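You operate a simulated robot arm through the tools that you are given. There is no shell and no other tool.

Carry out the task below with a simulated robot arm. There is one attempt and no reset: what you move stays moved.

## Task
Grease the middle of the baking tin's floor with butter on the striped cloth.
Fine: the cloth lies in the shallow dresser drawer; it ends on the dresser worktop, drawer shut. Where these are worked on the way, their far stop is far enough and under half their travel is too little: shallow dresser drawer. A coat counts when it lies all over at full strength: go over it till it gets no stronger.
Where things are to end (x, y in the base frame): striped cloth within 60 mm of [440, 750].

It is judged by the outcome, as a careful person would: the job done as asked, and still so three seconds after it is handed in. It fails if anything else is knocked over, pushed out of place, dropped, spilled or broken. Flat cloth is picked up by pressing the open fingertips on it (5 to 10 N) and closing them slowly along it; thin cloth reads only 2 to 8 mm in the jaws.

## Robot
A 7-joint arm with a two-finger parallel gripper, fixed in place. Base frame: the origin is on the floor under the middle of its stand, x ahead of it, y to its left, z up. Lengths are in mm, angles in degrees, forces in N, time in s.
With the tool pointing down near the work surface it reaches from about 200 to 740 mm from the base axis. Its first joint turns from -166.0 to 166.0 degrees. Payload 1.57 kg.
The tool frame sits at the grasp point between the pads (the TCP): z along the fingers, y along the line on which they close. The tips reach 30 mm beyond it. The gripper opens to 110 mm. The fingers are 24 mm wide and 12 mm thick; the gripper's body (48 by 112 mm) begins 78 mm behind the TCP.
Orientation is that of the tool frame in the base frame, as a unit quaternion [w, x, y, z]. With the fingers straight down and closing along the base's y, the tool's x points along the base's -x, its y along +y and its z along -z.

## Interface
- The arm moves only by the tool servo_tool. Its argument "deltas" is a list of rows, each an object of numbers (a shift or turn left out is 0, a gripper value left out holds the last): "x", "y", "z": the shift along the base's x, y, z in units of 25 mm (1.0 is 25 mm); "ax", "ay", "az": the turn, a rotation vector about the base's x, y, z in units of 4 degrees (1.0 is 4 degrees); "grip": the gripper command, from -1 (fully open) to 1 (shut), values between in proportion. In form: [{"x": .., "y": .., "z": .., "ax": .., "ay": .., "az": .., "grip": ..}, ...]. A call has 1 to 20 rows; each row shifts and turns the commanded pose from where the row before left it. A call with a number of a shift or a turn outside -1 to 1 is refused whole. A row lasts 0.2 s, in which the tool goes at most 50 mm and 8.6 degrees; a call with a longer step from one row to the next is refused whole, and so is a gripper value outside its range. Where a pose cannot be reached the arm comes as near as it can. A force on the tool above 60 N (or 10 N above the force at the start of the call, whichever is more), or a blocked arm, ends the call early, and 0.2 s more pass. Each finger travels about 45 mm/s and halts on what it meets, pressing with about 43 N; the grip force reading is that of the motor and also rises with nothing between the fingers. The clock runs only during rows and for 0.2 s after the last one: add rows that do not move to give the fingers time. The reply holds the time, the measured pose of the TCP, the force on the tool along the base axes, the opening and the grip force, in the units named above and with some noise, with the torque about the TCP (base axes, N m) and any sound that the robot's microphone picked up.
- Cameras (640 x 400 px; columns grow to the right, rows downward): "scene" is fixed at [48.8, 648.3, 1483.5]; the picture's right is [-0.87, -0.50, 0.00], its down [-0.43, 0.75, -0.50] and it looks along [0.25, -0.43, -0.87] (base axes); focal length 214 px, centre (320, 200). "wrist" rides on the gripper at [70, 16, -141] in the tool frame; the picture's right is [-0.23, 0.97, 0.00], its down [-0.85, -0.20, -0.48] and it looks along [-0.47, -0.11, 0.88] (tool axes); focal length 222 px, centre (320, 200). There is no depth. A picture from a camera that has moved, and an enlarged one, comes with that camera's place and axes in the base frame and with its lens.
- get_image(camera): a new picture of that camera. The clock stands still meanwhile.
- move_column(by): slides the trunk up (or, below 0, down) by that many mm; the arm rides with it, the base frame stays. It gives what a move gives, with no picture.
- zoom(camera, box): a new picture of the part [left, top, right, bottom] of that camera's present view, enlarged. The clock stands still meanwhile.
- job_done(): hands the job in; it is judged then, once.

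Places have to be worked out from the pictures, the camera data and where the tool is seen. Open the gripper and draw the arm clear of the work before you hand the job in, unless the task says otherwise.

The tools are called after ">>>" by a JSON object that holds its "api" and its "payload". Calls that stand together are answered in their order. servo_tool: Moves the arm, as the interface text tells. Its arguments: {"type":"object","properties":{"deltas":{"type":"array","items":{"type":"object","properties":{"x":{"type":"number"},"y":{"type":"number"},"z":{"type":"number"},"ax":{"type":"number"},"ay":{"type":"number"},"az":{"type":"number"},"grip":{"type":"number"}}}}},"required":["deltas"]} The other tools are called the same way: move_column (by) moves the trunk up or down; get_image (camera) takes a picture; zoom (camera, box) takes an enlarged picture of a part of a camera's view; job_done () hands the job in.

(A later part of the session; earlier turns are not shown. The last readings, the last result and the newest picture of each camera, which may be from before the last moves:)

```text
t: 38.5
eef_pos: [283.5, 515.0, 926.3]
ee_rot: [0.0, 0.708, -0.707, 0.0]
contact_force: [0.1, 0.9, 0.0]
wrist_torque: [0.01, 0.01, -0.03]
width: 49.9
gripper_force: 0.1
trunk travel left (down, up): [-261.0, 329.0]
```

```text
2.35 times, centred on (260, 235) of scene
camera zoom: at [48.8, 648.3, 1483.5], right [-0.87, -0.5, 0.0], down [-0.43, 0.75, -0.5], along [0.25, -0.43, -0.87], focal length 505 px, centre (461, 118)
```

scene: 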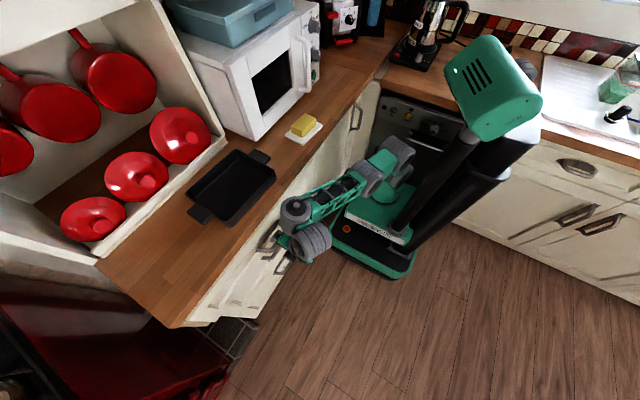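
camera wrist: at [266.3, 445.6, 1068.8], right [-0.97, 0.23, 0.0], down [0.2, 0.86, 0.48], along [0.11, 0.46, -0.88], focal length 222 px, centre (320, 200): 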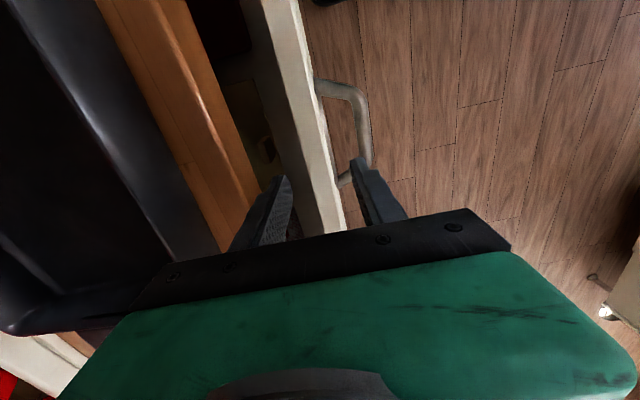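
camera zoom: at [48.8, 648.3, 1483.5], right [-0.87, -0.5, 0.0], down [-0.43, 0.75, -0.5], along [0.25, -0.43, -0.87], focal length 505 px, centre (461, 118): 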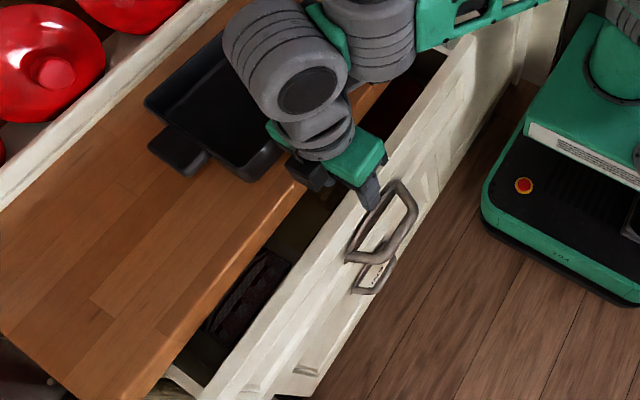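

The fingers straddle the panel (x≈274–297 at z≈875). I lower 66 mm with the trunk, then close on the panel.

>>> {"api": "move_column", "payload": {"by": -30}}

>>> {"api": "move_column", "payload": {"by": -36}}

>>> {"api": "servo_tool", "payload": {"deltas": [{"grip": 0.5}, {"grip": 1}, {"grip": 1}, {"grip": 1}, {}]}}

>>> {"api": "zoom", "payload": {"camera": "scene", "box": [190, 150, 330, 320]}}

```text
t: 39.2
eef_pos: [282.8, 513.0, 895.2]
ee_rot: [0.001, 0.707, -0.707, 0.0]
contact_force: [0.4, -0.6, -0.3]
wrist_torque: [0.01, 0.0, -0.03]
width: 50.0
gripper_force: 0.1
trunk travel left (down, up): [-231.0, 359.0]
```

```text
t: 40.0
eef_pos: [282.5, 514.5, 859.2]
ee_rot: [0.0, -0.707, 0.707, -0.001]
contact_force: [0.8, -0.1, 0.0]
wrist_torque: [0.02, 0.02, -0.04]
width: 50.0
gripper_force: 0.1
trunk travel left (down, up): [-195.0, 395.0]
```

```text
t: 41.2
eef_pos: [283.3, 514.3, 860.6]
ee_rot: [-0.001, -0.707, 0.707, -0.001]
contact_force: [2.5, 1.1, 0.1]
wrist_torque: [0.46, -0.03, -0.04]
width: 19.7
gripper_force: 34.4
trunk travel left (down, up): [-195.0, 395.0]
```

```text
2.35 times, centred on (260, 235) of scene
camera zoom: at [48.8, 648.3, 1483.5], right [-0.87, -0.5, 0.0], down [-0.43, 0.75, -0.5], along [0.25, -0.43, -0.87], focal length 505 px, centre (461, 118)
```

zoom: 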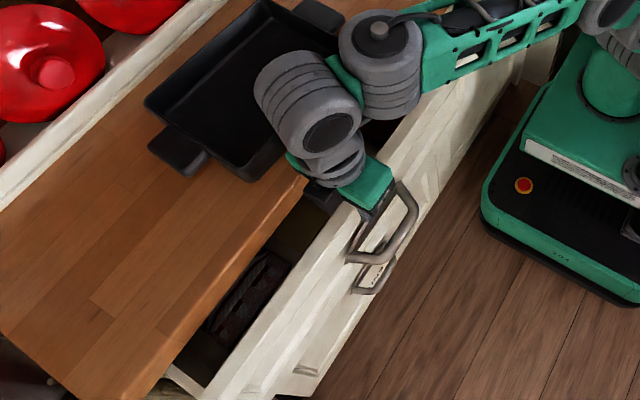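

The panel is clamped (19.7 mm). Now I pull it toward −x in steps.

>>> {"api": "servo_tool", "payload": {"deltas": [{"x": -0.4}, {"x": -0.5}, {"x": -0.5}, {"x": -0.5}, {"x": -0.5}, {"x": -0.5}, {"x": -0.5}, {"x": -0.5}, {}]}}

>>> {"api": "get_image", "payload": {"camera": "scene"}}

```text
t: 43.2
eef_pos: [184.6, 514.3, 860.3]
ee_rot: [0.0, -0.707, 0.707, -0.001]
contact_force: [-2.1, -7.0, 7.2]
wrist_torque: [-0.13, 0.21, -0.41]
width: 20.0
gripper_force: 33.9
trunk travel left (down, up): [-195.0, 395.0]
```

```text
taken
```

scene: 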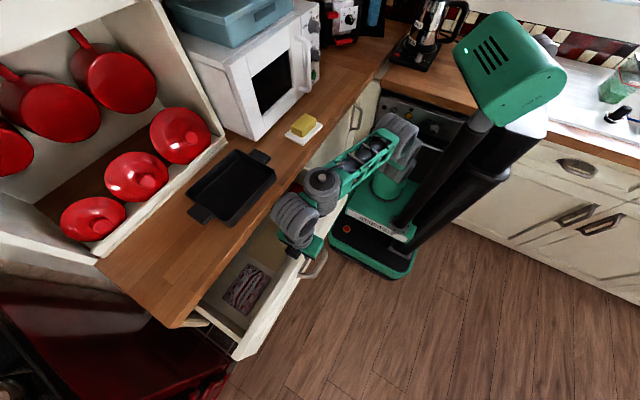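

The drawer is opening well and a striped folded cloth shows up at its left half. I zoom in on it.

>>> {"api": "zoom", "payload": {"camera": "scene", "box": [190, 200, 350, 360]}}

>>> {"api": "zoom", "payload": {"camera": "scene", "box": [260, 110, 420, 280]}}

>>> {"api": "get_image", "payload": {"camera": "wrist"}}

```text
2.50 times, centred on (270, 280) of scene
camera zoom: at [48.8, 648.3, 1483.5], right [-0.87, -0.5, 0.0], down [-0.43, 0.75, -0.5], along [0.25, -0.43, -0.87], focal length 536 px, centre (445, 0)
```

zoom: 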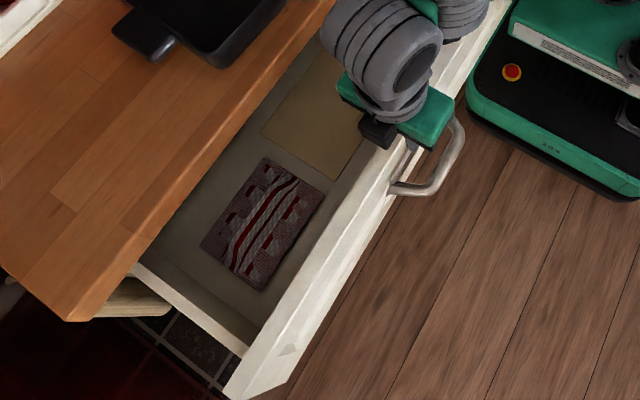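

```text
2.35 times, centred on (340, 195) of scene
camera zoom: at [48.8, 648.3, 1483.5], right [-0.87, -0.5, 0.0], down [-0.43, 0.75, -0.5], along [0.25, -0.43, -0.87], focal length 505 px, centre (273, 212)
```

zoom: 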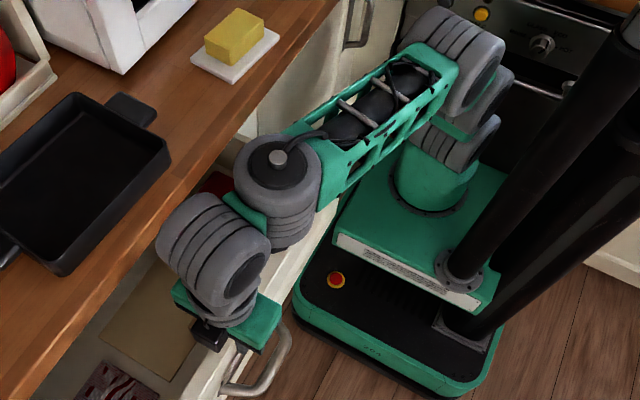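

```text
taken
camera wrist: at [167.6, 445.4, 1002.7], right [-0.97, 0.23, 0.0], down [0.2, 0.86, 0.48], along [0.11, 0.46, -0.88], focal length 222 px, centre (320, 200)
```

wrist: 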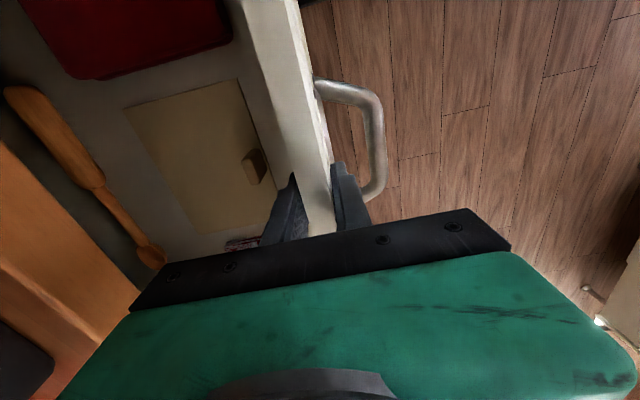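

The cloth lies in the left half; a red item, paper, spoon and a small block share the drawer. I keep pulling toward the far stop.

>>> {"api": "servo_tool", "payload": {"deltas": [{"x": -0.4}, {"x": -0.4}, {"x": -0.4}, {"x": -0.4}, {"x": -0.4}, {"x": -0.4}, {"x": -0.4}, {"x": -0.4}, {}]}}

>>> {"api": "zoom", "payload": {"camera": "scene", "box": [180, 150, 400, 360]}}

```text
t: 45.2
eef_pos: [105.0, 513.8, 859.6]
ee_rot: [0.001, 0.708, -0.707, 0.002]
contact_force: [-3.2, -8.4, 0.9]
wrist_torque: [0.35, 0.1, -0.47]
width: 19.6
gripper_force: 33.6
trunk travel left (down, up): [-195.0, 395.0]
```

```text
1.90 times, centred on (290, 255) of scene
camera zoom: at [48.8, 648.3, 1483.5], right [-0.87, -0.5, 0.0], down [-0.43, 0.75, -0.5], along [0.25, -0.43, -0.87], focal length 408 px, centre (377, 95)
```

zoom: 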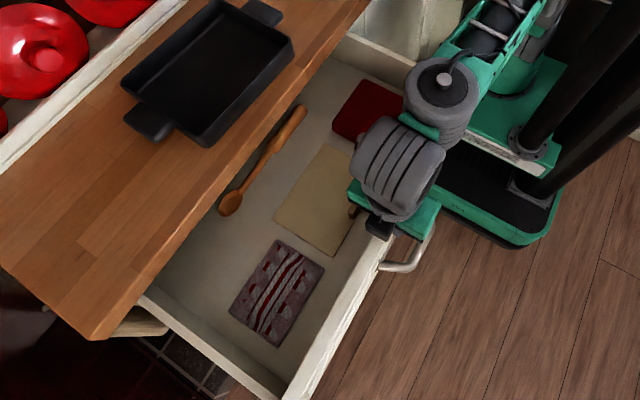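

About 290 mm open, no stop yet. I keep pulling gently.

>>> {"api": "servo_tool", "payload": {"deltas": [{"x": -0.4}, {"x": -0.4}, {"x": -0.4}, {"x": -0.4}, {"x": -0.4}, {"x": -0.4}, {}]}}

>>> {"api": "zoom", "payload": {"camera": "scene", "box": [180, 150, 400, 360]}}

```text
t: 46.8
eef_pos: [46.7, 514.7, 860.6]
ee_rot: [0.0, -0.707, 0.707, 0.0]
contact_force: [-2.9, 4.2, -3.4]
wrist_torque: [-0.12, 0.26, -0.44]
width: 20.0
gripper_force: 33.3
trunk travel left (down, up): [-195.0, 395.0]
```

```text
1.90 times, centred on (290, 255) of scene
camera zoom: at [48.8, 648.3, 1483.5], right [-0.87, -0.5, 0.0], down [-0.43, 0.75, -0.5], along [0.25, -0.43, -0.87], focal length 408 px, centre (377, 95)
```

zoom: 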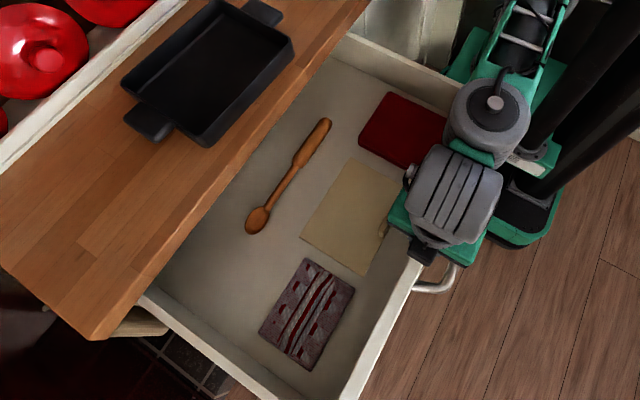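

>>> {"api": "servo_tool", "payload": {"deltas": [{"x": -0.4}, {"x": -0.4}, {"x": -0.4}, {"x": -0.4}, {"x": -0.4}, {}]}}

>>> {"api": "get_image", "payload": {"camera": "scene"}}

```text
t: 47.7
eef_pos: [26.0, 514.6, 859.5]
ee_rot: [-0.001, -0.7, 0.714, 0.001]
contact_force: [68.2, 2.2, -2.2]
wrist_torque: [0.19, -1.14, 0.89]
width: 20.7
gripper_force: 33.9
trunk travel left (down, up): [-195.0, 395.0]
stopped in row 4: the force on the tool passed its limit at 70 N (the readings are from after the stop); the commanded pose is now the measured one
```

```text
taken
```

scene: 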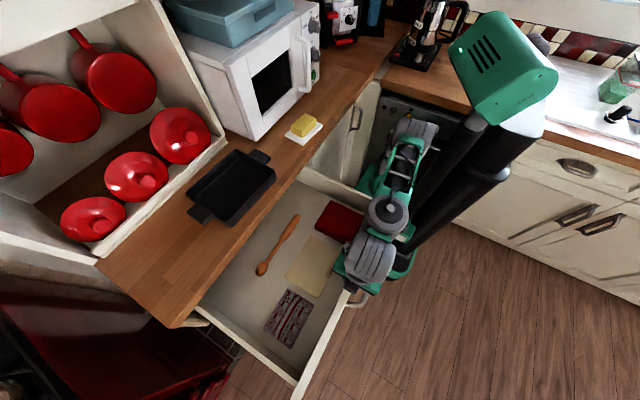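

The force spike at x≈26 marks the far stop (about 370 mm travel). I release the panel, then raise clear.

>>> {"api": "servo_tool", "payload": {"deltas": [{"grip": 0.3}, {"grip": 0.0}, {"grip": 0.0}, {}]}}

>>> {"api": "move_column", "payload": {"by": 70}}

>>> {"api": "zoom", "payload": {"camera": "scene", "box": [180, 180, 400, 400]}}

>>> {"api": "zoom", "payload": {"camera": "scene", "box": [250, 275, 330, 355]}}

```text
t: 48.7
eef_pos: [14.8, 514.5, 861.2]
ee_rot: [0.0, -0.705, 0.709, 0.0]
contact_force: [0.1, 0.4, 0.0]
wrist_torque: [-0.03, 0.01, -0.02]
width: 54.9
gripper_force: 0.0
trunk travel left (down, up): [-195.0, 395.0]
```

```text
t: 49.8
eef_pos: [15.6, 514.7, 930.4]
ee_rot: [0.0, -0.704, 0.71, 0.0]
contact_force: [-0.1, 0.3, 0.1]
wrist_torque: [0.0, 0.0, -0.01]
width: 55.2
gripper_force: 0.1
trunk travel left (down, up): [-265.0, 325.0]
```

```text
1.82 times, centred on (290, 290) of scene
camera zoom: at [48.8, 648.3, 1483.5], right [-0.87, -0.5, 0.0], down [-0.43, 0.75, -0.5], along [0.25, -0.43, -0.87], focal length 390 px, centre (374, 36)
```

zoom: 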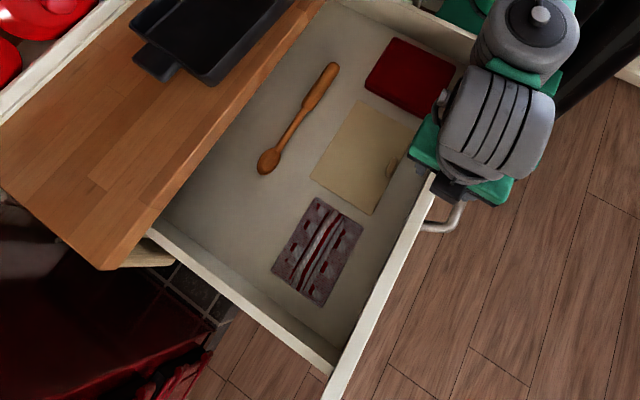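

```text
5.00 times, centred on (290, 315) of scene
camera zoom: at [48.8, 648.3, 1483.5], right [-0.87, -0.5, 0.0], down [-0.43, 0.75, -0.5], along [0.25, -0.43, -0.87], focal length 1072 px, centre (470, -375)
```

zoom: 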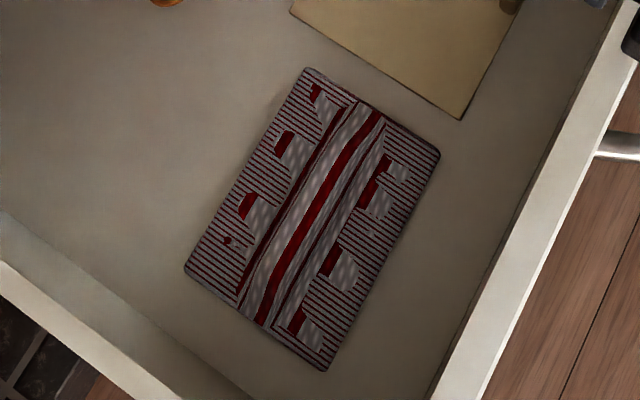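

The cloth is a flat 100×130 mm patch at about x 89–190, y 615–744. I move above its centre (139, 684) at the present height and take a wrist view for its height.

>>> {"api": "servo_tool", "payload": {"deltas": [{"x": 0.55, "y": 0.7}, {"x": 0.55, "y": 0.7}, {"x": 0.55, "y": 0.7}, {"x": 0.55, "y": 0.7}, {"x": 0.55, "y": 0.7}, {"x": 0.55, "y": 0.7}, {"x": 0.55, "y": 0.7}, {"x": 0.55, "y": 0.7}, {"x": 0.55, "y": 0.7}, {"y": 0.45}, {}]}}

>>> {"api": "get_image", "payload": {"camera": "wrist"}}

>>> {"api": "get_image", "payload": {"camera": "scene"}}

```text
t: 52.2
eef_pos: [130.4, 619.8, 908.6]
ee_rot: [0.0, -0.703, 0.711, 0.0]
contact_force: [0.3, -0.5, -0.4]
wrist_torque: [-0.05, 0.02, -0.02]
width: 55.1
gripper_force: 0.0
out of reach, approached as far as the arm can: row 6, 7, 8, 9, 10
trunk travel left (down, up): [-265.0, 325.0]
```

```text
taken
camera wrist: at [110.9, 550.8, 1050.4], right [-0.97, 0.24, 0.0], down [0.21, 0.85, 0.48], along [0.11, 0.47, -0.88], focal length 222 px, centre (320, 200)
```

wrist: 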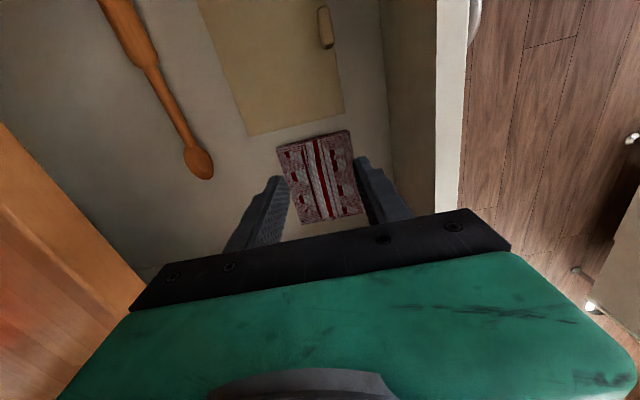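

```text
taken
```

scene: 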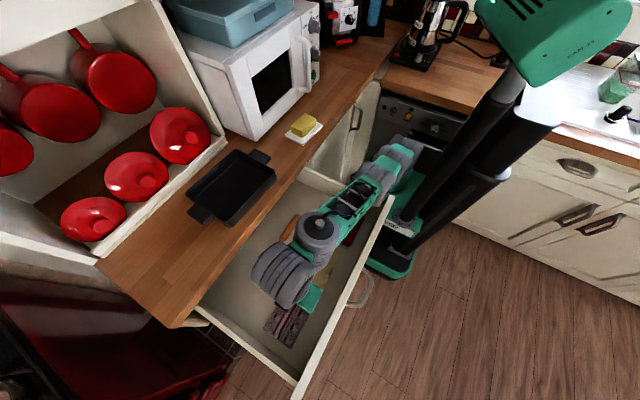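

The reach at this height gives out at y≈620; the arm needs the shoulder higher relative to the tool. Before raising the trunk I must check the gap between the carriage and the open drawer's right end.

>>> {"api": "zoom", "payload": {"camera": "scene", "box": [330, 120, 450, 290]}}

>>> {"api": "zoom", "payload": {"camera": "scene", "box": [360, 170, 430, 250]}}

```text
2.35 times, centred on (390, 205) of scene
camera zoom: at [48.8, 648.3, 1483.5], right [-0.87, -0.5, 0.0], down [-0.43, 0.75, -0.5], along [0.25, -0.43, -0.87], focal length 505 px, centre (155, 188)
```

zoom: 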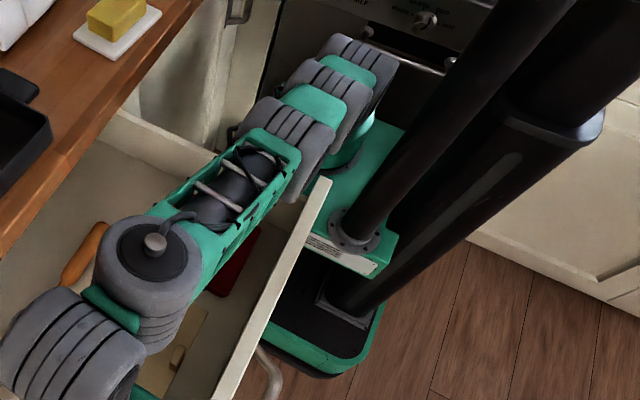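

```text
5.00 times, centred on (395, 210) of scene
camera zoom: at [48.8, 648.3, 1483.5], right [-0.87, -0.5, 0.0], down [-0.43, 0.75, -0.5], along [0.25, -0.43, -0.87], focal length 1072 px, centre (-55, 150)
```

zoom: 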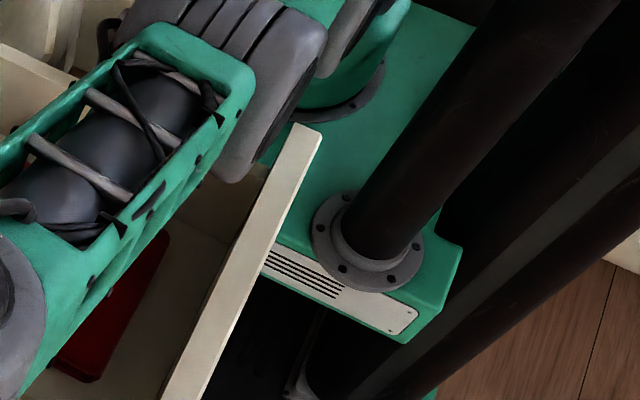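

The gap between carriage and drawer is uncertain, so I'll leave the trunk where it is (carriage below the drawer) and instead lower the tool with the arm, which should extend the reach. I step down and watch.

>>> {"api": "servo_tool", "payload": {"deltas": [{"z": -0.5}, {"z": -0.5}, {"z": -0.5}, {"z": -0.5}, {}]}}

>>> {"api": "servo_tool", "payload": {"deltas": [{"y": 0.5}, {"y": 0.5}, {}]}}

>>> {"api": "zoom", "payload": {"camera": "scene", "box": [230, 120, 450, 360]}}

```text
t: 53.4
eef_pos: [126.8, 619.0, 858.6]
ee_rot: [0.0, -0.704, 0.71, -0.001]
contact_force: [-0.3, 0.8, -0.8]
wrist_torque: [0.0, 0.02, 0.0]
width: 55.0
gripper_force: 0.1
trunk travel left (down, up): [-265.0, 325.0]
```

```text
t: 54.2
eef_pos: [126.1, 639.9, 854.4]
ee_rot: [0.001, -0.704, 0.71, 0.0]
contact_force: [-0.2, -0.4, 0.1]
wrist_torque: [0.01, 0.0, 0.01]
width: 55.0
gripper_force: 0.0
out of reach, approached as far as the arm can: row 2
trunk travel left (down, up): [-265.0, 325.0]
```

```text
1.67 times, centred on (340, 240) of scene
camera zoom: at [48.8, 648.3, 1483.5], right [-0.87, -0.5, 0.0], down [-0.43, 0.75, -0.5], along [0.25, -0.43, -0.87], focal length 358 px, centre (287, 133)
```

zoom: 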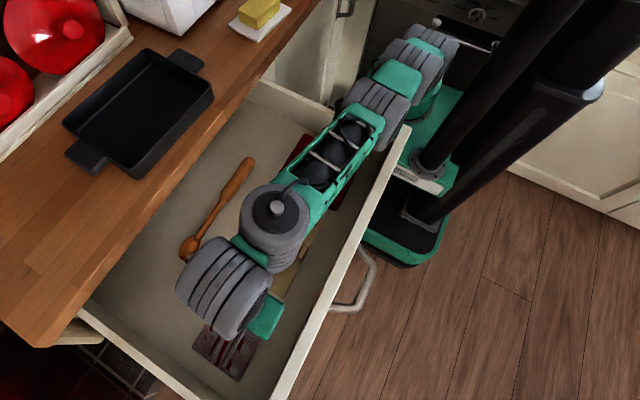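

Reach ends near y≈640–660 here and the elbow is low over the drawer's right side, so it is better to have the trunk above the drawer. I'll go look straight down at the gap between the carriage and the panel's right end to see whether the trunk may be raised past it.

>>> {"api": "servo_tool", "payload": {"deltas": [{"z": 0.8, "y": -0.5}, {"z": 0.8, "y": -0.8}, {"z": 0.8, "y": -1}, {"z": 0.8, "y": -1}, {"z": 0.8, "y": -1}, {"z": 0.8, "y": -1}, {"z": 0.5, "y": -1, "x": -0.3}, {"z": 0.5, "y": -1, "x": -0.3}, {"y": -1, "x": -0.4}, {"y": -1, "x": -0.4}, {"y": -1, "x": -0.4}, {"y": -1, "x": -0.4}, {"y": -1, "x": -0.4}, {"y": -1, "x": -0.4}, {}]}}

>>> {"api": "get_image", "payload": {"camera": "wrist"}}

>>> {"api": "get_image", "payload": {"camera": "scene"}}

```text
t: 57.4
eef_pos: [52.3, 305.7, 1001.5]
ee_rot: [0.0, -0.704, 0.71, -0.001]
contact_force: [-0.2, -0.2, 0.6]
wrist_torque: [-0.03, 0.0, 0.0]
width: 55.1
gripper_force: 0.0
trunk travel left (down, up): [-265.0, 325.0]
```

```text
taken
camera wrist: at [35.1, 237.2, 1143.9], right [-0.97, 0.24, 0.0], down [0.21, 0.85, 0.48], along [0.11, 0.47, -0.88], focal length 222 px, centre (320, 200)
```

wrist: 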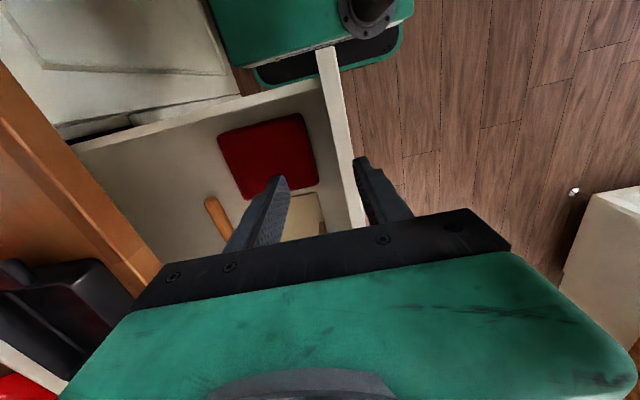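

```text
taken
```

scene: 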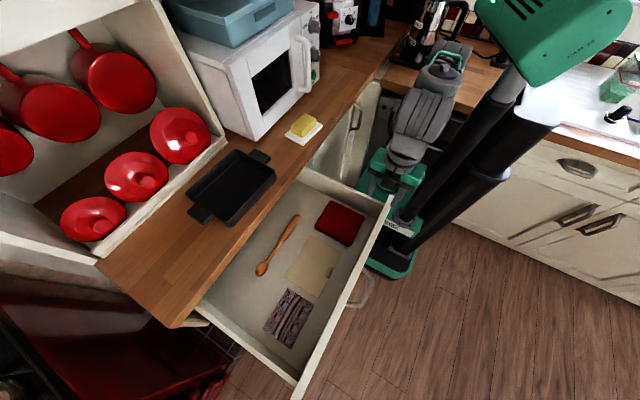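

>>> {"api": "zoom", "payload": {"camera": "wrist", "box": [200, 0, 440, 130]}}

```text
2.67 times, centred on (320, 65) of wrist
camera zoom: at [35.1, 237.2, 1143.9], right [-0.97, 0.24, 0.0], down [0.21, 0.85, 0.48], along [0.11, 0.47, -0.88], focal length 592 px, centre (320, 560)
```

zoom: 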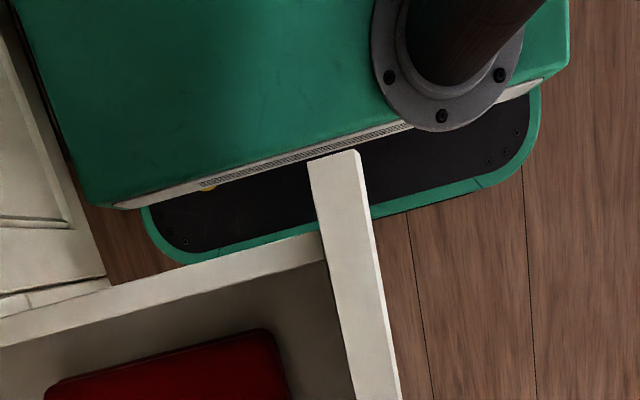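

The look-down shows the carriage face at y≈187 and the panel's end at y≈213 (drawer wall at ≈235), so raising the trunk is safe. I raise it 110 mm to get the best reach for the cloth.

>>> {"api": "move_column", "payload": {"by": 55}}

>>> {"api": "move_column", "payload": {"by": 55}}

>>> {"api": "servo_tool", "payload": {"deltas": [{"x": 0.3, "y": 1, "z": -0.6}, {"x": 0.3, "y": 1, "z": -0.6}, {"x": 0.3, "y": 1, "z": -0.6}, {"x": 0.3, "y": 1, "z": -0.6}, {"x": 0.3, "y": 1, "z": -0.6}, {"x": 0.3, "y": 1, "z": -0.6}, {"x": 0.3, "y": 1, "z": -0.6}, {"x": 0.3, "y": 1, "z": -0.6}, {"x": 0.3, "y": 1, "z": -0.6}, {"x": 0.3, "y": 1, "z": -0.6}, {"x": 0.3, "y": 1, "z": -0.4}, {"x": 0.2, "y": 1, "z": -0.4}, {"y": 1, "z": -0.4}, {"y": 0.8, "z": -0.4}, {}]}}

>>> {"api": "get_image", "payload": {"camera": "wrist"}}

>>> {"api": "get_image", "payload": {"camera": "scene"}}

```text
t: 58.3
eef_pos: [53.5, 307.0, 1057.8]
ee_rot: [0.0, -0.704, 0.71, 0.001]
contact_force: [-0.4, 0.5, -0.4]
wrist_torque: [0.01, -0.01, 0.03]
width: 55.0
gripper_force: 0.1
trunk travel left (down, up): [-320.0, 270.0]
```

```text
t: 59.3
eef_pos: [53.0, 307.5, 1110.9]
ee_rot: [0.0, -0.704, 0.71, 0.0]
contact_force: [-0.1, -0.5, 0.9]
wrist_torque: [-0.02, 0.02, 0.01]
width: 55.4
gripper_force: 0.0
trunk travel left (down, up): [-375.0, 215.0]
```

```text
t: 62.5
eef_pos: [141.9, 653.4, 921.2]
ee_rot: [0.0, -0.705, 0.71, 0.0]
contact_force: [1.0, 0.6, -0.5]
wrist_torque: [-0.03, 0.01, 0.01]
width: 55.0
gripper_force: 0.0
trunk travel left (down, up): [-375.0, 215.0]
```

```text
taken
camera wrist: at [124.3, 583.1, 1064.8], right [-0.97, 0.24, 0.0], down [0.21, 0.85, 0.48], along [0.11, 0.47, -0.88], focal length 222 px, centre (320, 200)
```

wrist: 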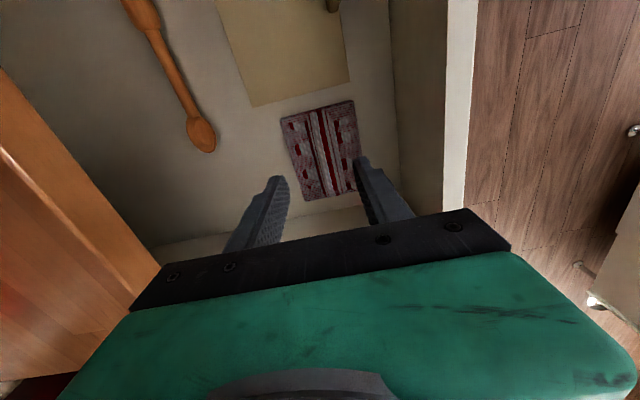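

```text
taken
```

scene: 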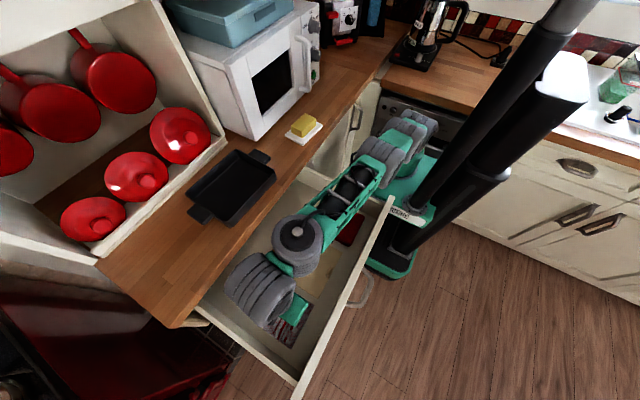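

This is reachable. The wrist view confirms the cloth at x≈89–190, y≈617–744. I continue to y≈680 and lower toward it.

>>> {"api": "servo_tool", "payload": {"deltas": [{"y": 0.4, "z": -0.5}, {"y": 0.4, "z": -0.5}, {"y": 0.3, "z": -0.5}, {"z": -0.5}, {"z": -0.5}, {"z": -0.5}, {"z": -0.5}, {"z": -0.5}, {}]}}

>>> {"api": "get_image", "payload": {"camera": "wrist"}}

```text
t: 64.5
eef_pos: [139.8, 667.5, 816.2]
ee_rot: [0.0, -0.704, 0.71, 0.0]
contact_force: [0.9, -1.2, -0.4]
wrist_torque: [-0.02, 0.0, 0.05]
width: 54.9
gripper_force: 0.1
out of reach, approached as far as the arm can: row 1, 2, 3
trunk travel left (down, up): [-375.0, 215.0]
```

```text
taken
camera wrist: at [122.0, 597.7, 958.5], right [-0.97, 0.24, 0.0], down [0.21, 0.85, 0.48], along [0.11, 0.46, -0.88], focal length 222 px, centre (320, 200)
```

wrist: 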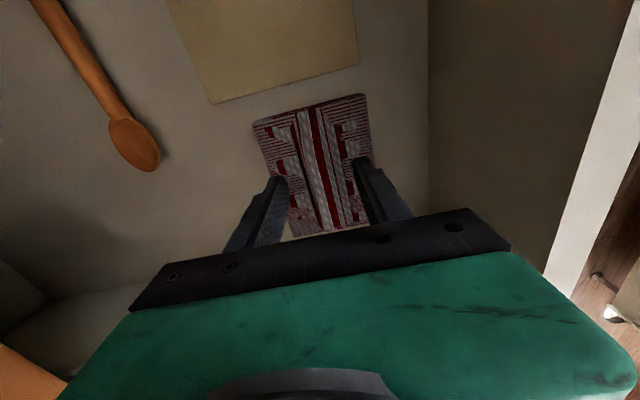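

Centered in x. I try another 12 mm in y at this lower height, where the reach is larger.

>>> {"api": "servo_tool", "payload": {"deltas": [{"y": 0.25}, {"y": 0.25, "z": -0.4}, {"z": -0.4}, {}]}}

```text
t: 65.5
eef_pos: [139.5, 679.2, 798.3]
ee_rot: [-0.001, -0.704, 0.71, 0.0]
contact_force: [0.3, -0.9, 0.1]
wrist_torque: [-0.01, 0.02, 0.02]
width: 55.1
gripper_force: 0.1
trunk travel left (down, up): [-375.0, 215.0]
```

Now over the cloth's centre at (139.5, 679). I descend in small steps, watching for contact.

>>> {"api": "servo_tool", "payload": {"deltas": [{"z": -0.2}, {"z": -0.2}, {"z": -0.2}, {"z": -0.2}, {}]}}

```text
t: 66.7
eef_pos: [138.8, 677.8, 788.9]
ee_rot: [0.006, -0.704, 0.71, 0.006]
contact_force: [-1.7, -2.8, 53.1]
wrist_torque: [-0.56, 0.46, 0.08]
width: 55.1
gripper_force: 0.1
trunk travel left (down, up): [-375.0, 215.0]
```

Contact came earlier than expected (53 N; the cloth's surface is at tip height ≈759). I back off to bring the press down to about 8 N.

>>> {"api": "servo_tool", "payload": {"deltas": [{"z": 0.18}, {"z": 0.16}, {}]}}

```text
t: 67.5
eef_pos: [139.2, 677.7, 788.7]
ee_rot: [0.001, -0.704, 0.71, 0.002]
contact_force: [-0.4, 4.6, 29.3]
wrist_torque: [0.07, 0.08, -0.02]
width: 54.8
gripper_force: 0.1
trunk travel left (down, up): [-375.0, 215.0]
```

>>> {"api": "servo_tool", "payload": {"deltas": [{"z": 0.15}, {"z": 0.14}, {}]}}

```text
t: 68.3
eef_pos: [138.7, 676.3, 791.1]
ee_rot: [-0.002, -0.704, 0.711, -0.002]
contact_force: [-0.1, -0.4, -0.1]
wrist_torque: [-0.02, 0.02, -0.01]
width: 55.0
gripper_force: 0.0
trunk travel left (down, up): [-375.0, 215.0]
```

>>> {"api": "servo_tool", "payload": {"deltas": [{"z": -0.1, "y": 0.08}, {}]}}

>>> {"api": "servo_tool", "payload": {"deltas": [{"z": -0.08}, {}]}}

```text
t: 68.9
eef_pos: [138.6, 680.9, 790.3]
ee_rot: [0.0, -0.704, 0.71, 0.0]
contact_force: [0.0, 0.0, 0.0]
wrist_torque: [0.01, -0.01, -0.01]
width: 55.0
gripper_force: 0.1
trunk travel left (down, up): [-375.0, 215.0]
```

```text
t: 69.5
eef_pos: [140.8, 680.9, 789.3]
ee_rot: [0.001, -0.704, 0.71, 0.0]
contact_force: [-0.5, -1.4, 1.3]
wrist_torque: [-0.01, -0.01, 0.03]
width: 54.9
gripper_force: 0.2
trunk travel left (down, up): [-375.0, 215.0]
```

>>> {"api": "servo_tool", "payload": {"deltas": [{"z": -0.08}, {}]}}

```text
t: 70.1
eef_pos: [139.4, 680.8, 788.9]
ee_rot: [0.002, -0.704, 0.71, 0.001]
contact_force: [1.2, -1.6, 11.8]
wrist_torque: [-0.14, -0.05, 0.03]
width: 54.9
gripper_force: 0.1
trunk travel left (down, up): [-375.0, 215.0]
```

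11.8 N; I ease by under a millimetre to get into the 5–10 N band.

>>> {"api": "servo_tool", "payload": {"deltas": [{"z": 0.03}, {}]}}

```text
t: 70.7
eef_pos: [138.4, 680.1, 789.2]
ee_rot: [0.001, -0.704, 0.71, 0.001]
contact_force: [1.8, 2.4, 11.0]
wrist_torque: [0.07, -0.05, 0.02]
width: 55.2
gripper_force: 0.1
trunk travel left (down, up): [-375.0, 215.0]
```

>>> {"api": "servo_tool", "payload": {"deltas": [{"z": 0.04}, {}]}}

```text
t: 71.3
eef_pos: [138.9, 680.3, 790.3]
ee_rot: [0.0, -0.703, 0.711, 0.0]
contact_force: [2.7, 1.8, 7.8]
wrist_torque: [0.06, -0.12, -0.02]
width: 55.2
gripper_force: 0.0
trunk travel left (down, up): [-375.0, 215.0]
```

7.8 N — good. Now I close slowly along the cloth, half-way first.

>>> {"api": "servo_tool", "payload": {"deltas": [{"grip": 0.05}, {"grip": 0.1}, {"grip": 0.15}, {"grip": 0.2}, {"grip": 0.25}, {"grip": 0.3}, {"grip": 0.35}, {"grip": 0.4}, {"grip": 0.45}, {"grip": 0.5}]}}

>>> {"api": "zoom", "payload": {"camera": "wrist", "box": [200, 80, 440, 240]}}

```text
t: 73.5
eef_pos: [140.0, 679.5, 788.8]
ee_rot: [0.0, -0.704, 0.71, -0.001]
contact_force: [0.8, -0.5, 5.5]
wrist_torque: [-0.02, -0.09, 0.01]
width: 32.0
gripper_force: 2.5
trunk travel left (down, up): [-375.0, 215.0]
```

```text
2.50 times, centred on (320, 160) of wrist
camera zoom: at [121.4, 611.2, 931.9], right [-0.97, 0.24, 0.0], down [0.21, 0.85, 0.48], along [0.11, 0.47, -0.88], focal length 555 px, centre (320, 300)
```

zoom: 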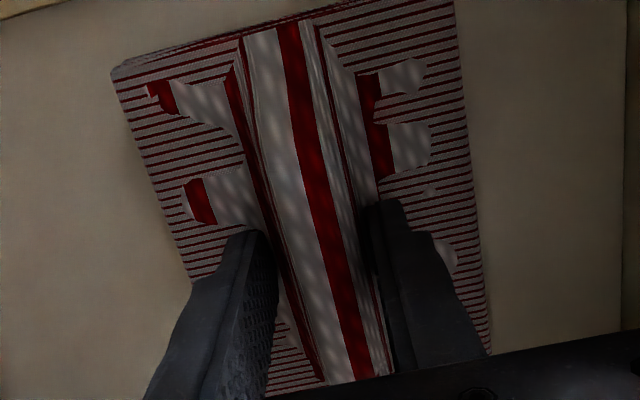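

The fingers straddle the central ridge and the press is 5.5 N. I continue closing slowly.

>>> {"api": "servo_tool", "payload": {"deltas": [{"grip": 0.55, "z": -0.02}, {"grip": 0.6}, {"grip": 0.65}, {"grip": 0.7}, {"grip": 0.75}, {"grip": 0.8}, {"grip": 0.85}, {"grip": 0.9}, {"grip": 0.95}, {"grip": 1.0}, {"grip": 1.0}, {"grip": 1.0}]}}

>>> {"api": "zoom", "payload": {"camera": "wrist", "box": [200, 80, 440, 240]}}

```text
t: 76.1
eef_pos: [138.3, 680.3, 789.3]
ee_rot: [0.001, -0.704, 0.71, 0.0]
contact_force: [-1.8, 0.7, 10.4]
wrist_torque: [-0.08, 0.09, 0.12]
width: 23.2
gripper_force: 35.8
trunk travel left (down, up): [-375.0, 215.0]
```

```text
2.50 times, centred on (320, 160) of wrist
camera zoom: at [121.5, 610.8, 931.9], right [-0.97, 0.24, 0.0], down [0.21, 0.85, 0.48], along [0.11, 0.47, -0.88], focal length 555 px, centre (320, 300)
```

zoom: 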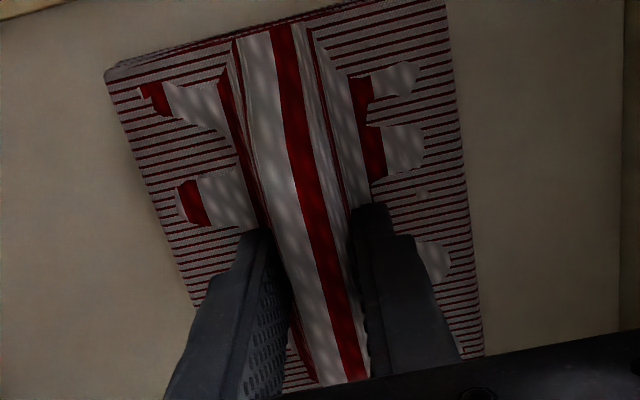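

The jaws hold something 23 mm wide with 36 N — the cloth's raised middle fold. I lift a little to see whether it comes along.

>>> {"api": "servo_tool", "payload": {"deltas": [{"z": 0.2}, {"z": 0.3}, {"z": 0.4}, {"z": 0.4}, {}]}}

>>> {"api": "get_image", "payload": {"camera": "wrist"}}

>>> {"api": "zoom", "payload": {"camera": "scene", "box": [210, 230, 350, 370]}}

```text
t: 77.3
eef_pos: [139.8, 677.7, 819.7]
ee_rot: [0.0, -0.704, 0.71, 0.0]
contact_force: [0.0, -0.7, -0.8]
wrist_torque: [0.0, 0.0, 0.0]
width: 23.2
gripper_force: 35.2
trunk travel left (down, up): [-375.0, 215.0]
```

```text
taken
camera wrist: at [121.8, 608.5, 962.5], right [-0.97, 0.24, 0.0], down [0.21, 0.85, 0.48], along [0.11, 0.46, -0.88], focal length 222 px, centre (320, 200)
```

wrist: 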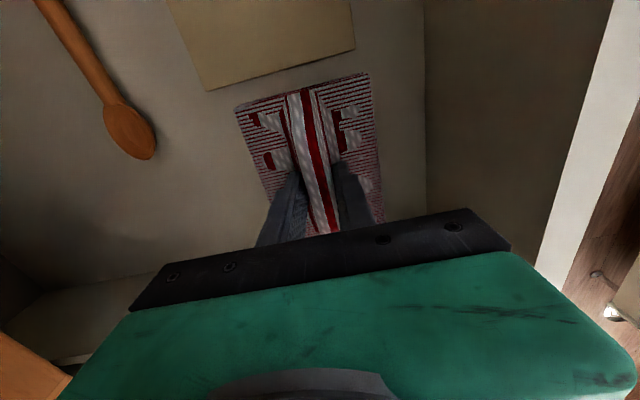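

```text
2.86 times, centred on (280, 300) of scene
camera zoom: at [48.8, 648.3, 1483.5], right [-0.87, -0.5, 0.0], down [-0.43, 0.75, -0.5], along [0.25, -0.43, -0.87], focal length 613 px, centre (434, -86)
```

zoom: 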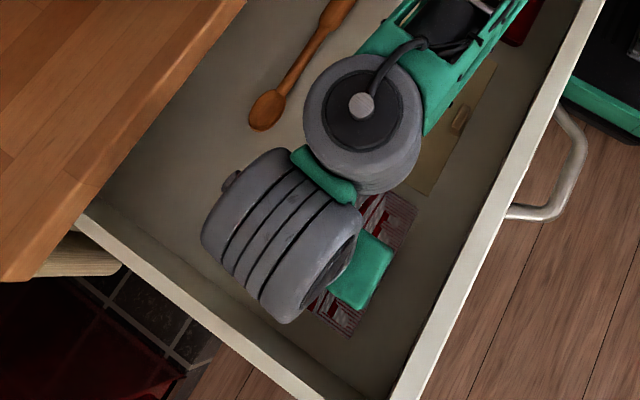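

The cloth came up with the gripper. I now examine the butter and tin in the scene picture to plan the next positions.

>>> {"api": "zoom", "payload": {"camera": "scene", "box": [270, 90, 350, 160]}}

>>> {"api": "zoom", "payload": {"camera": "scene", "box": [170, 130, 300, 250]}}

```text
5.71 times, centred on (310, 125) of scene
camera zoom: at [48.8, 648.3, 1483.5], right [-0.87, -0.5, 0.0], down [-0.43, 0.75, -0.5], along [0.25, -0.43, -0.87], focal length 1226 px, centre (377, 629)
```

zoom: 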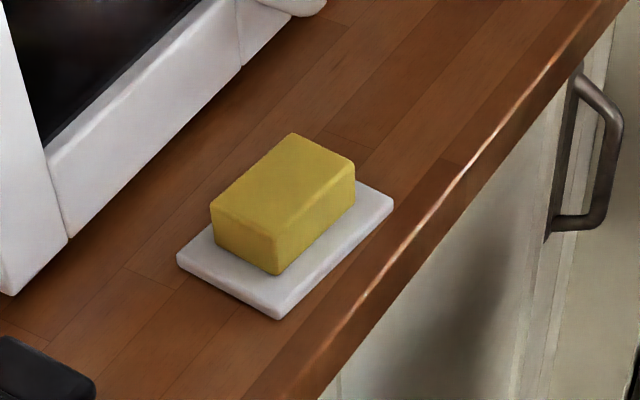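

```text
3.33 times, centred on (235, 190) of scene
camera zoom: at [48.8, 648.3, 1483.5], right [-0.87, -0.5, 0.0], down [-0.43, 0.75, -0.5], along [0.25, -0.43, -0.87], focal length 715 px, centre (603, 233)
```

zoom: 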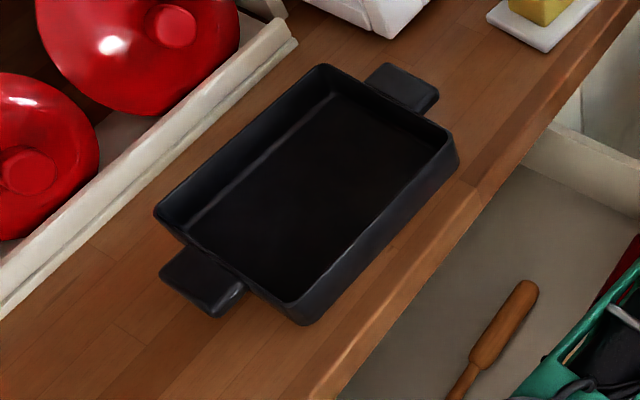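

Butter top comes out at about x 384–442, y 90–177, z≈956; the tin at about (460, 463), rim z≈955, rotated some 5°. I look at how the cloth hangs in the jaws.

>>> {"api": "servo_tool", "payload": {"deltas": [{"z": 0.8}, {"z": 0.8, "y": -0.5}, {"z": 0.8, "y": -0.6}, {"z": 0.8, "y": -0.6}, {"z": 0.8, "y": -0.6}, {"z": 0.8, "y": -0.6}, {"z": 0.8, "y": -0.6}, {"z": 0.8, "y": -0.6}, {"z": 0.8, "y": -0.6}, {"z": 0.8, "y": -0.6}, {}]}}

>>> {"api": "zoom", "payload": {"camera": "wrist", "box": [180, 60, 460, 260]}}

>>> {"api": "get_image", "payload": {"camera": "scene"}}

```text
t: 79.7
eef_pos: [140.3, 566.1, 1019.0]
ee_rot: [0.001, -0.704, 0.71, 0.0]
contact_force: [-0.4, 0.1, -0.6]
wrist_torque: [0.0, -0.01, -0.01]
width: 23.0
gripper_force: 35.4
out of reach, approached as far as the arm can: row 1, 3, 4, 5, 6
trunk travel left (down, up): [-375.0, 215.0]
```

```text
2.00 times, centred on (320, 160) of wrist
camera zoom: at [122.6, 497.0, 1161.7], right [-0.97, 0.24, 0.0], down [0.21, 0.85, 0.48], along [0.11, 0.46, -0.88], focal length 444 px, centre (320, 280)
```

zoom: 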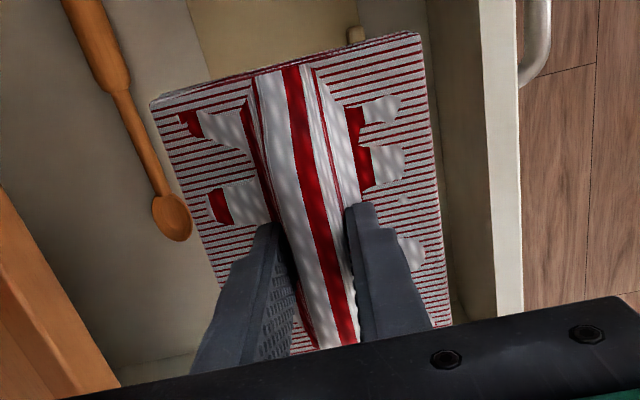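

```text
taken
```

scene: 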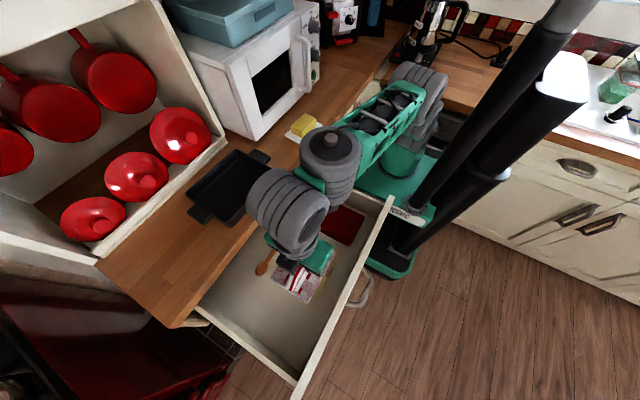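

The cloth behaves as a folded pad (about 100×130 mm) with its ridge in the jaws. I raise the trunk 150 mm for the worktop jobs, then travel high toward the butter.

>>> {"api": "move_column", "payload": {"by": 150}}

>>> {"api": "servo_tool", "payload": {"deltas": [{"x": 0.5, "y": -0.8}, {"x": 0.5, "y": -0.8}, {"x": 0.5, "y": -0.8}, {"x": 0.5, "y": -0.8}, {"x": 0.5, "y": -0.8}, {"x": 0.5, "y": -0.8}, {"x": 0.5, "y": -0.8}, {"x": 0.5, "y": -0.8}, {"x": 0.5, "y": -0.8}, {"x": 0.5, "y": -0.8}, {}]}}

>>> {"api": "get_image", "payload": {"camera": "scene"}}

```text
t: 81.5
eef_pos: [139.8, 566.2, 1168.4]
ee_rot: [0.0, -0.704, 0.71, -0.001]
contact_force: [-0.8, -0.5, 0.2]
wrist_torque: [-0.01, 0.0, 0.01]
width: 23.2
gripper_force: 35.6
trunk travel left (down, up): [-525.0, 65.0]
```

```text
t: 83.8
eef_pos: [264.7, 366.6, 1167.8]
ee_rot: [0.0, -0.704, 0.71, 0.0]
contact_force: [0.7, -0.1, 0.6]
wrist_torque: [0.03, -0.02, -0.01]
width: 23.0
gripper_force: 35.9
trunk travel left (down, up): [-525.0, 65.0]
```

```text
taken
```

scene: 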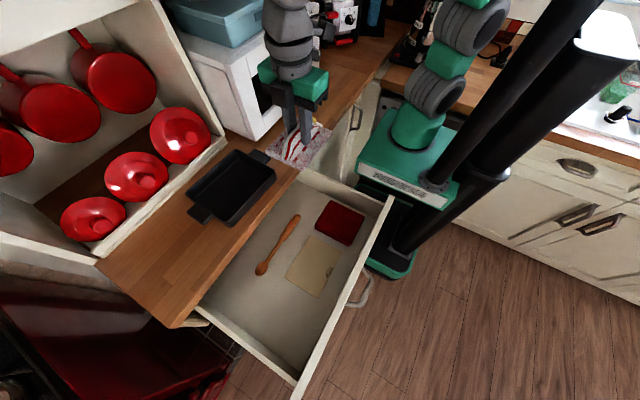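

The way is clear. I continue at this height to above the butter (413, 134).

>>> {"api": "servo_tool", "payload": {"deltas": [{"x": 0.6, "y": -0.9}, {"x": 0.6, "y": -0.9}, {"x": 0.6, "y": -0.9}, {"x": 0.6, "y": -0.9}, {"x": 0.6, "y": -0.9}, {"x": 0.6, "y": -0.9}, {"x": 0.6, "y": -0.9}, {"x": 0.6, "y": -0.9}, {"x": 0.6, "y": -0.9}, {"x": 0.5, "y": -0.9}, {"y": -0.3}, {}]}}

>>> {"api": "get_image", "payload": {"camera": "scene"}}

>>> {"api": "get_image", "payload": {"camera": "wrist"}}

```text
t: 86.5
eef_pos: [413.5, 132.7, 1168.3]
ee_rot: [-0.001, -0.704, 0.71, -0.001]
contact_force: [-0.5, 0.7, -0.1]
wrist_torque: [0.0, 0.02, -0.01]
width: 23.1
gripper_force: 35.1
trunk travel left (down, up): [-525.0, 65.0]
```

```text
taken
```

scene: 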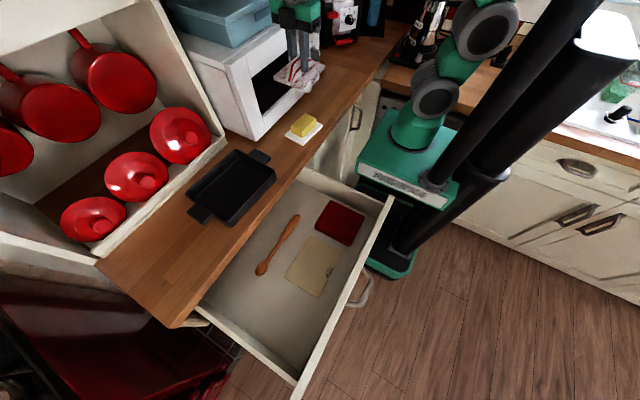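

```text
taken
camera wrist: at [396.3, 64.2, 1310.8], right [-0.97, 0.24, 0.0], down [0.21, 0.85, 0.48], along [0.11, 0.47, -0.88], focal length 222 px, centre (320, 200)
```

wrist: 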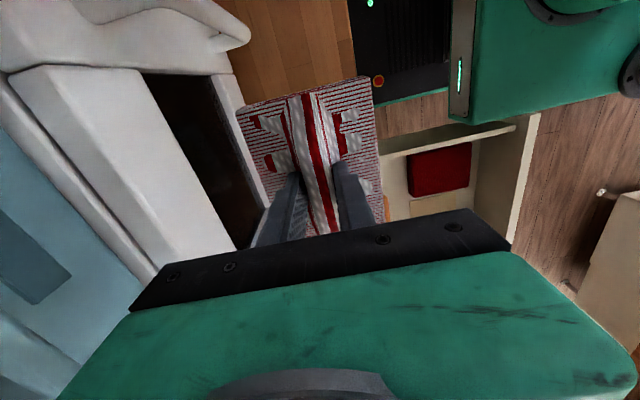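

The cloth hangs right over the butter; the microwave handle (≈478, 0) is well clear. I descend to just above the butter.

>>> {"api": "servo_tool", "payload": {"deltas": [{"z": -0.8}, {"z": -0.8}, {"z": -0.8}, {"z": -0.8}, {"z": -0.8}, {"z": -0.8}, {"z": -0.8}, {}]}}

>>> {"api": "zoom", "payload": {"camera": "scene", "box": [260, 60, 360, 160]}}

```text
t: 88.2
eef_pos: [412.6, 133.8, 1028.6]
ee_rot: [0.001, -0.704, 0.71, 0.0]
contact_force: [0.3, 0.1, -0.2]
wrist_torque: [-0.01, -0.01, 0.04]
width: 23.3
gripper_force: 35.7
trunk travel left (down, up): [-525.0, 65.0]
```

```text
4.00 times, centred on (310, 110) of scene
camera zoom: at [48.8, 648.3, 1483.5], right [-0.87, -0.5, 0.0], down [-0.43, 0.75, -0.5], along [0.25, -0.43, -0.87], focal length 858 px, centre (360, 560)
```

zoom: 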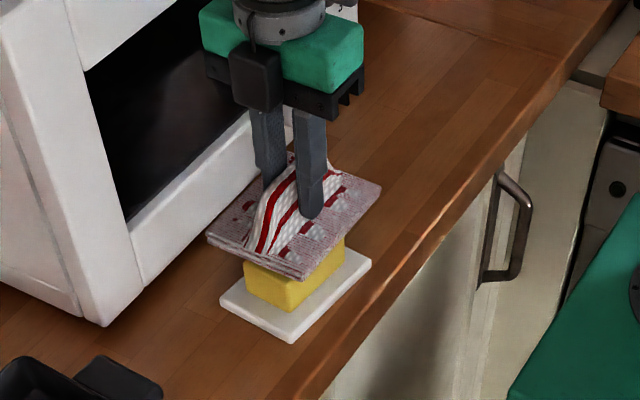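

The pad is centred over the butter. I go down slowly until I feel contact.

>>> {"api": "servo_tool", "payload": {"deltas": [{"z": -0.3}, {"z": -0.3}, {"z": -0.2}, {"z": -0.12}, {}]}}

```text
t: 89.5
eef_pos: [411.4, 133.5, 1008.1]
ee_rot: [0.003, -0.705, 0.71, -0.001]
contact_force: [-4.1, -0.5, 23.2]
wrist_torque: [-0.07, 0.41, 0.06]
width: 23.2
gripper_force: 35.4
trunk travel left (down, up): [-525.0, 65.0]
```

Contact with 23 N — more than needed. I ease to a light press and hold.

>>> {"api": "servo_tool", "payload": {"deltas": [{"z": 0.06}, {}, {}]}}

```text
t: 90.2
eef_pos: [411.7, 135.0, 1008.2]
ee_rot: [0.0, -0.704, 0.71, 0.0]
contact_force: [2.3, 1.4, 18.0]
wrist_torque: [0.16, -0.02, 0.01]
width: 23.3
gripper_force: 35.4
trunk travel left (down, up): [-525.0, 65.0]
```

>>> {"api": "servo_tool", "payload": {"deltas": [{"z": 0.1}, {}, {}]}}

```text
t: 91.0
eef_pos: [411.8, 134.0, 1009.4]
ee_rot: [-0.001, -0.704, 0.711, 0.0]
contact_force: [-0.1, -0.8, 0.1]
wrist_torque: [0.0, 0.0, 0.02]
width: 23.2
gripper_force: 35.6
trunk travel left (down, up): [-525.0, 65.0]
```

Just off contact now. I press again lightly (≈8 N) and make very small rubs so the cloth takes butter without shifting the dish.

>>> {"api": "servo_tool", "payload": {"deltas": [{"z": -0.09}, {}]}}

```text
t: 91.7
eef_pos: [413.1, 133.8, 1008.3]
ee_rot: [0.0, -0.704, 0.71, 0.0]
contact_force: [0.1, -0.6, 2.5]
wrist_torque: [-0.05, 0.03, 0.04]
width: 23.3
gripper_force: 36.0
trunk travel left (down, up): [-525.0, 65.0]
```

>>> {"api": "servo_tool", "payload": {"deltas": [{"z": -0.04}, {}, {"y": 0.15}, {"y": 0.1}, {"y": -0.25}, {"y": -0.25}, {"y": 0.25}, {}]}}

>>> {"api": "zoom", "payload": {"camera": "scene", "box": [260, 60, 360, 160]}}

```text
t: 93.5
eef_pos: [410.9, 132.4, 1007.7]
ee_rot: [0.001, -0.704, 0.71, 0.0]
contact_force: [0.5, -9.8, 19.9]
wrist_torque: [-0.36, 0.04, -0.04]
width: 23.4
gripper_force: 35.6
trunk travel left (down, up): [-525.0, 65.0]
```

```text
4.00 times, centred on (310, 110) of scene
camera zoom: at [48.8, 648.3, 1483.5], right [-0.87, -0.5, 0.0], down [-0.43, 0.75, -0.5], along [0.25, -0.43, -0.87], focal length 858 px, centre (360, 560)
```

zoom: 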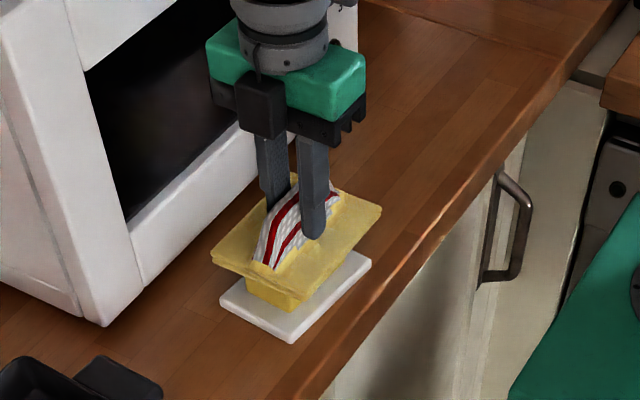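

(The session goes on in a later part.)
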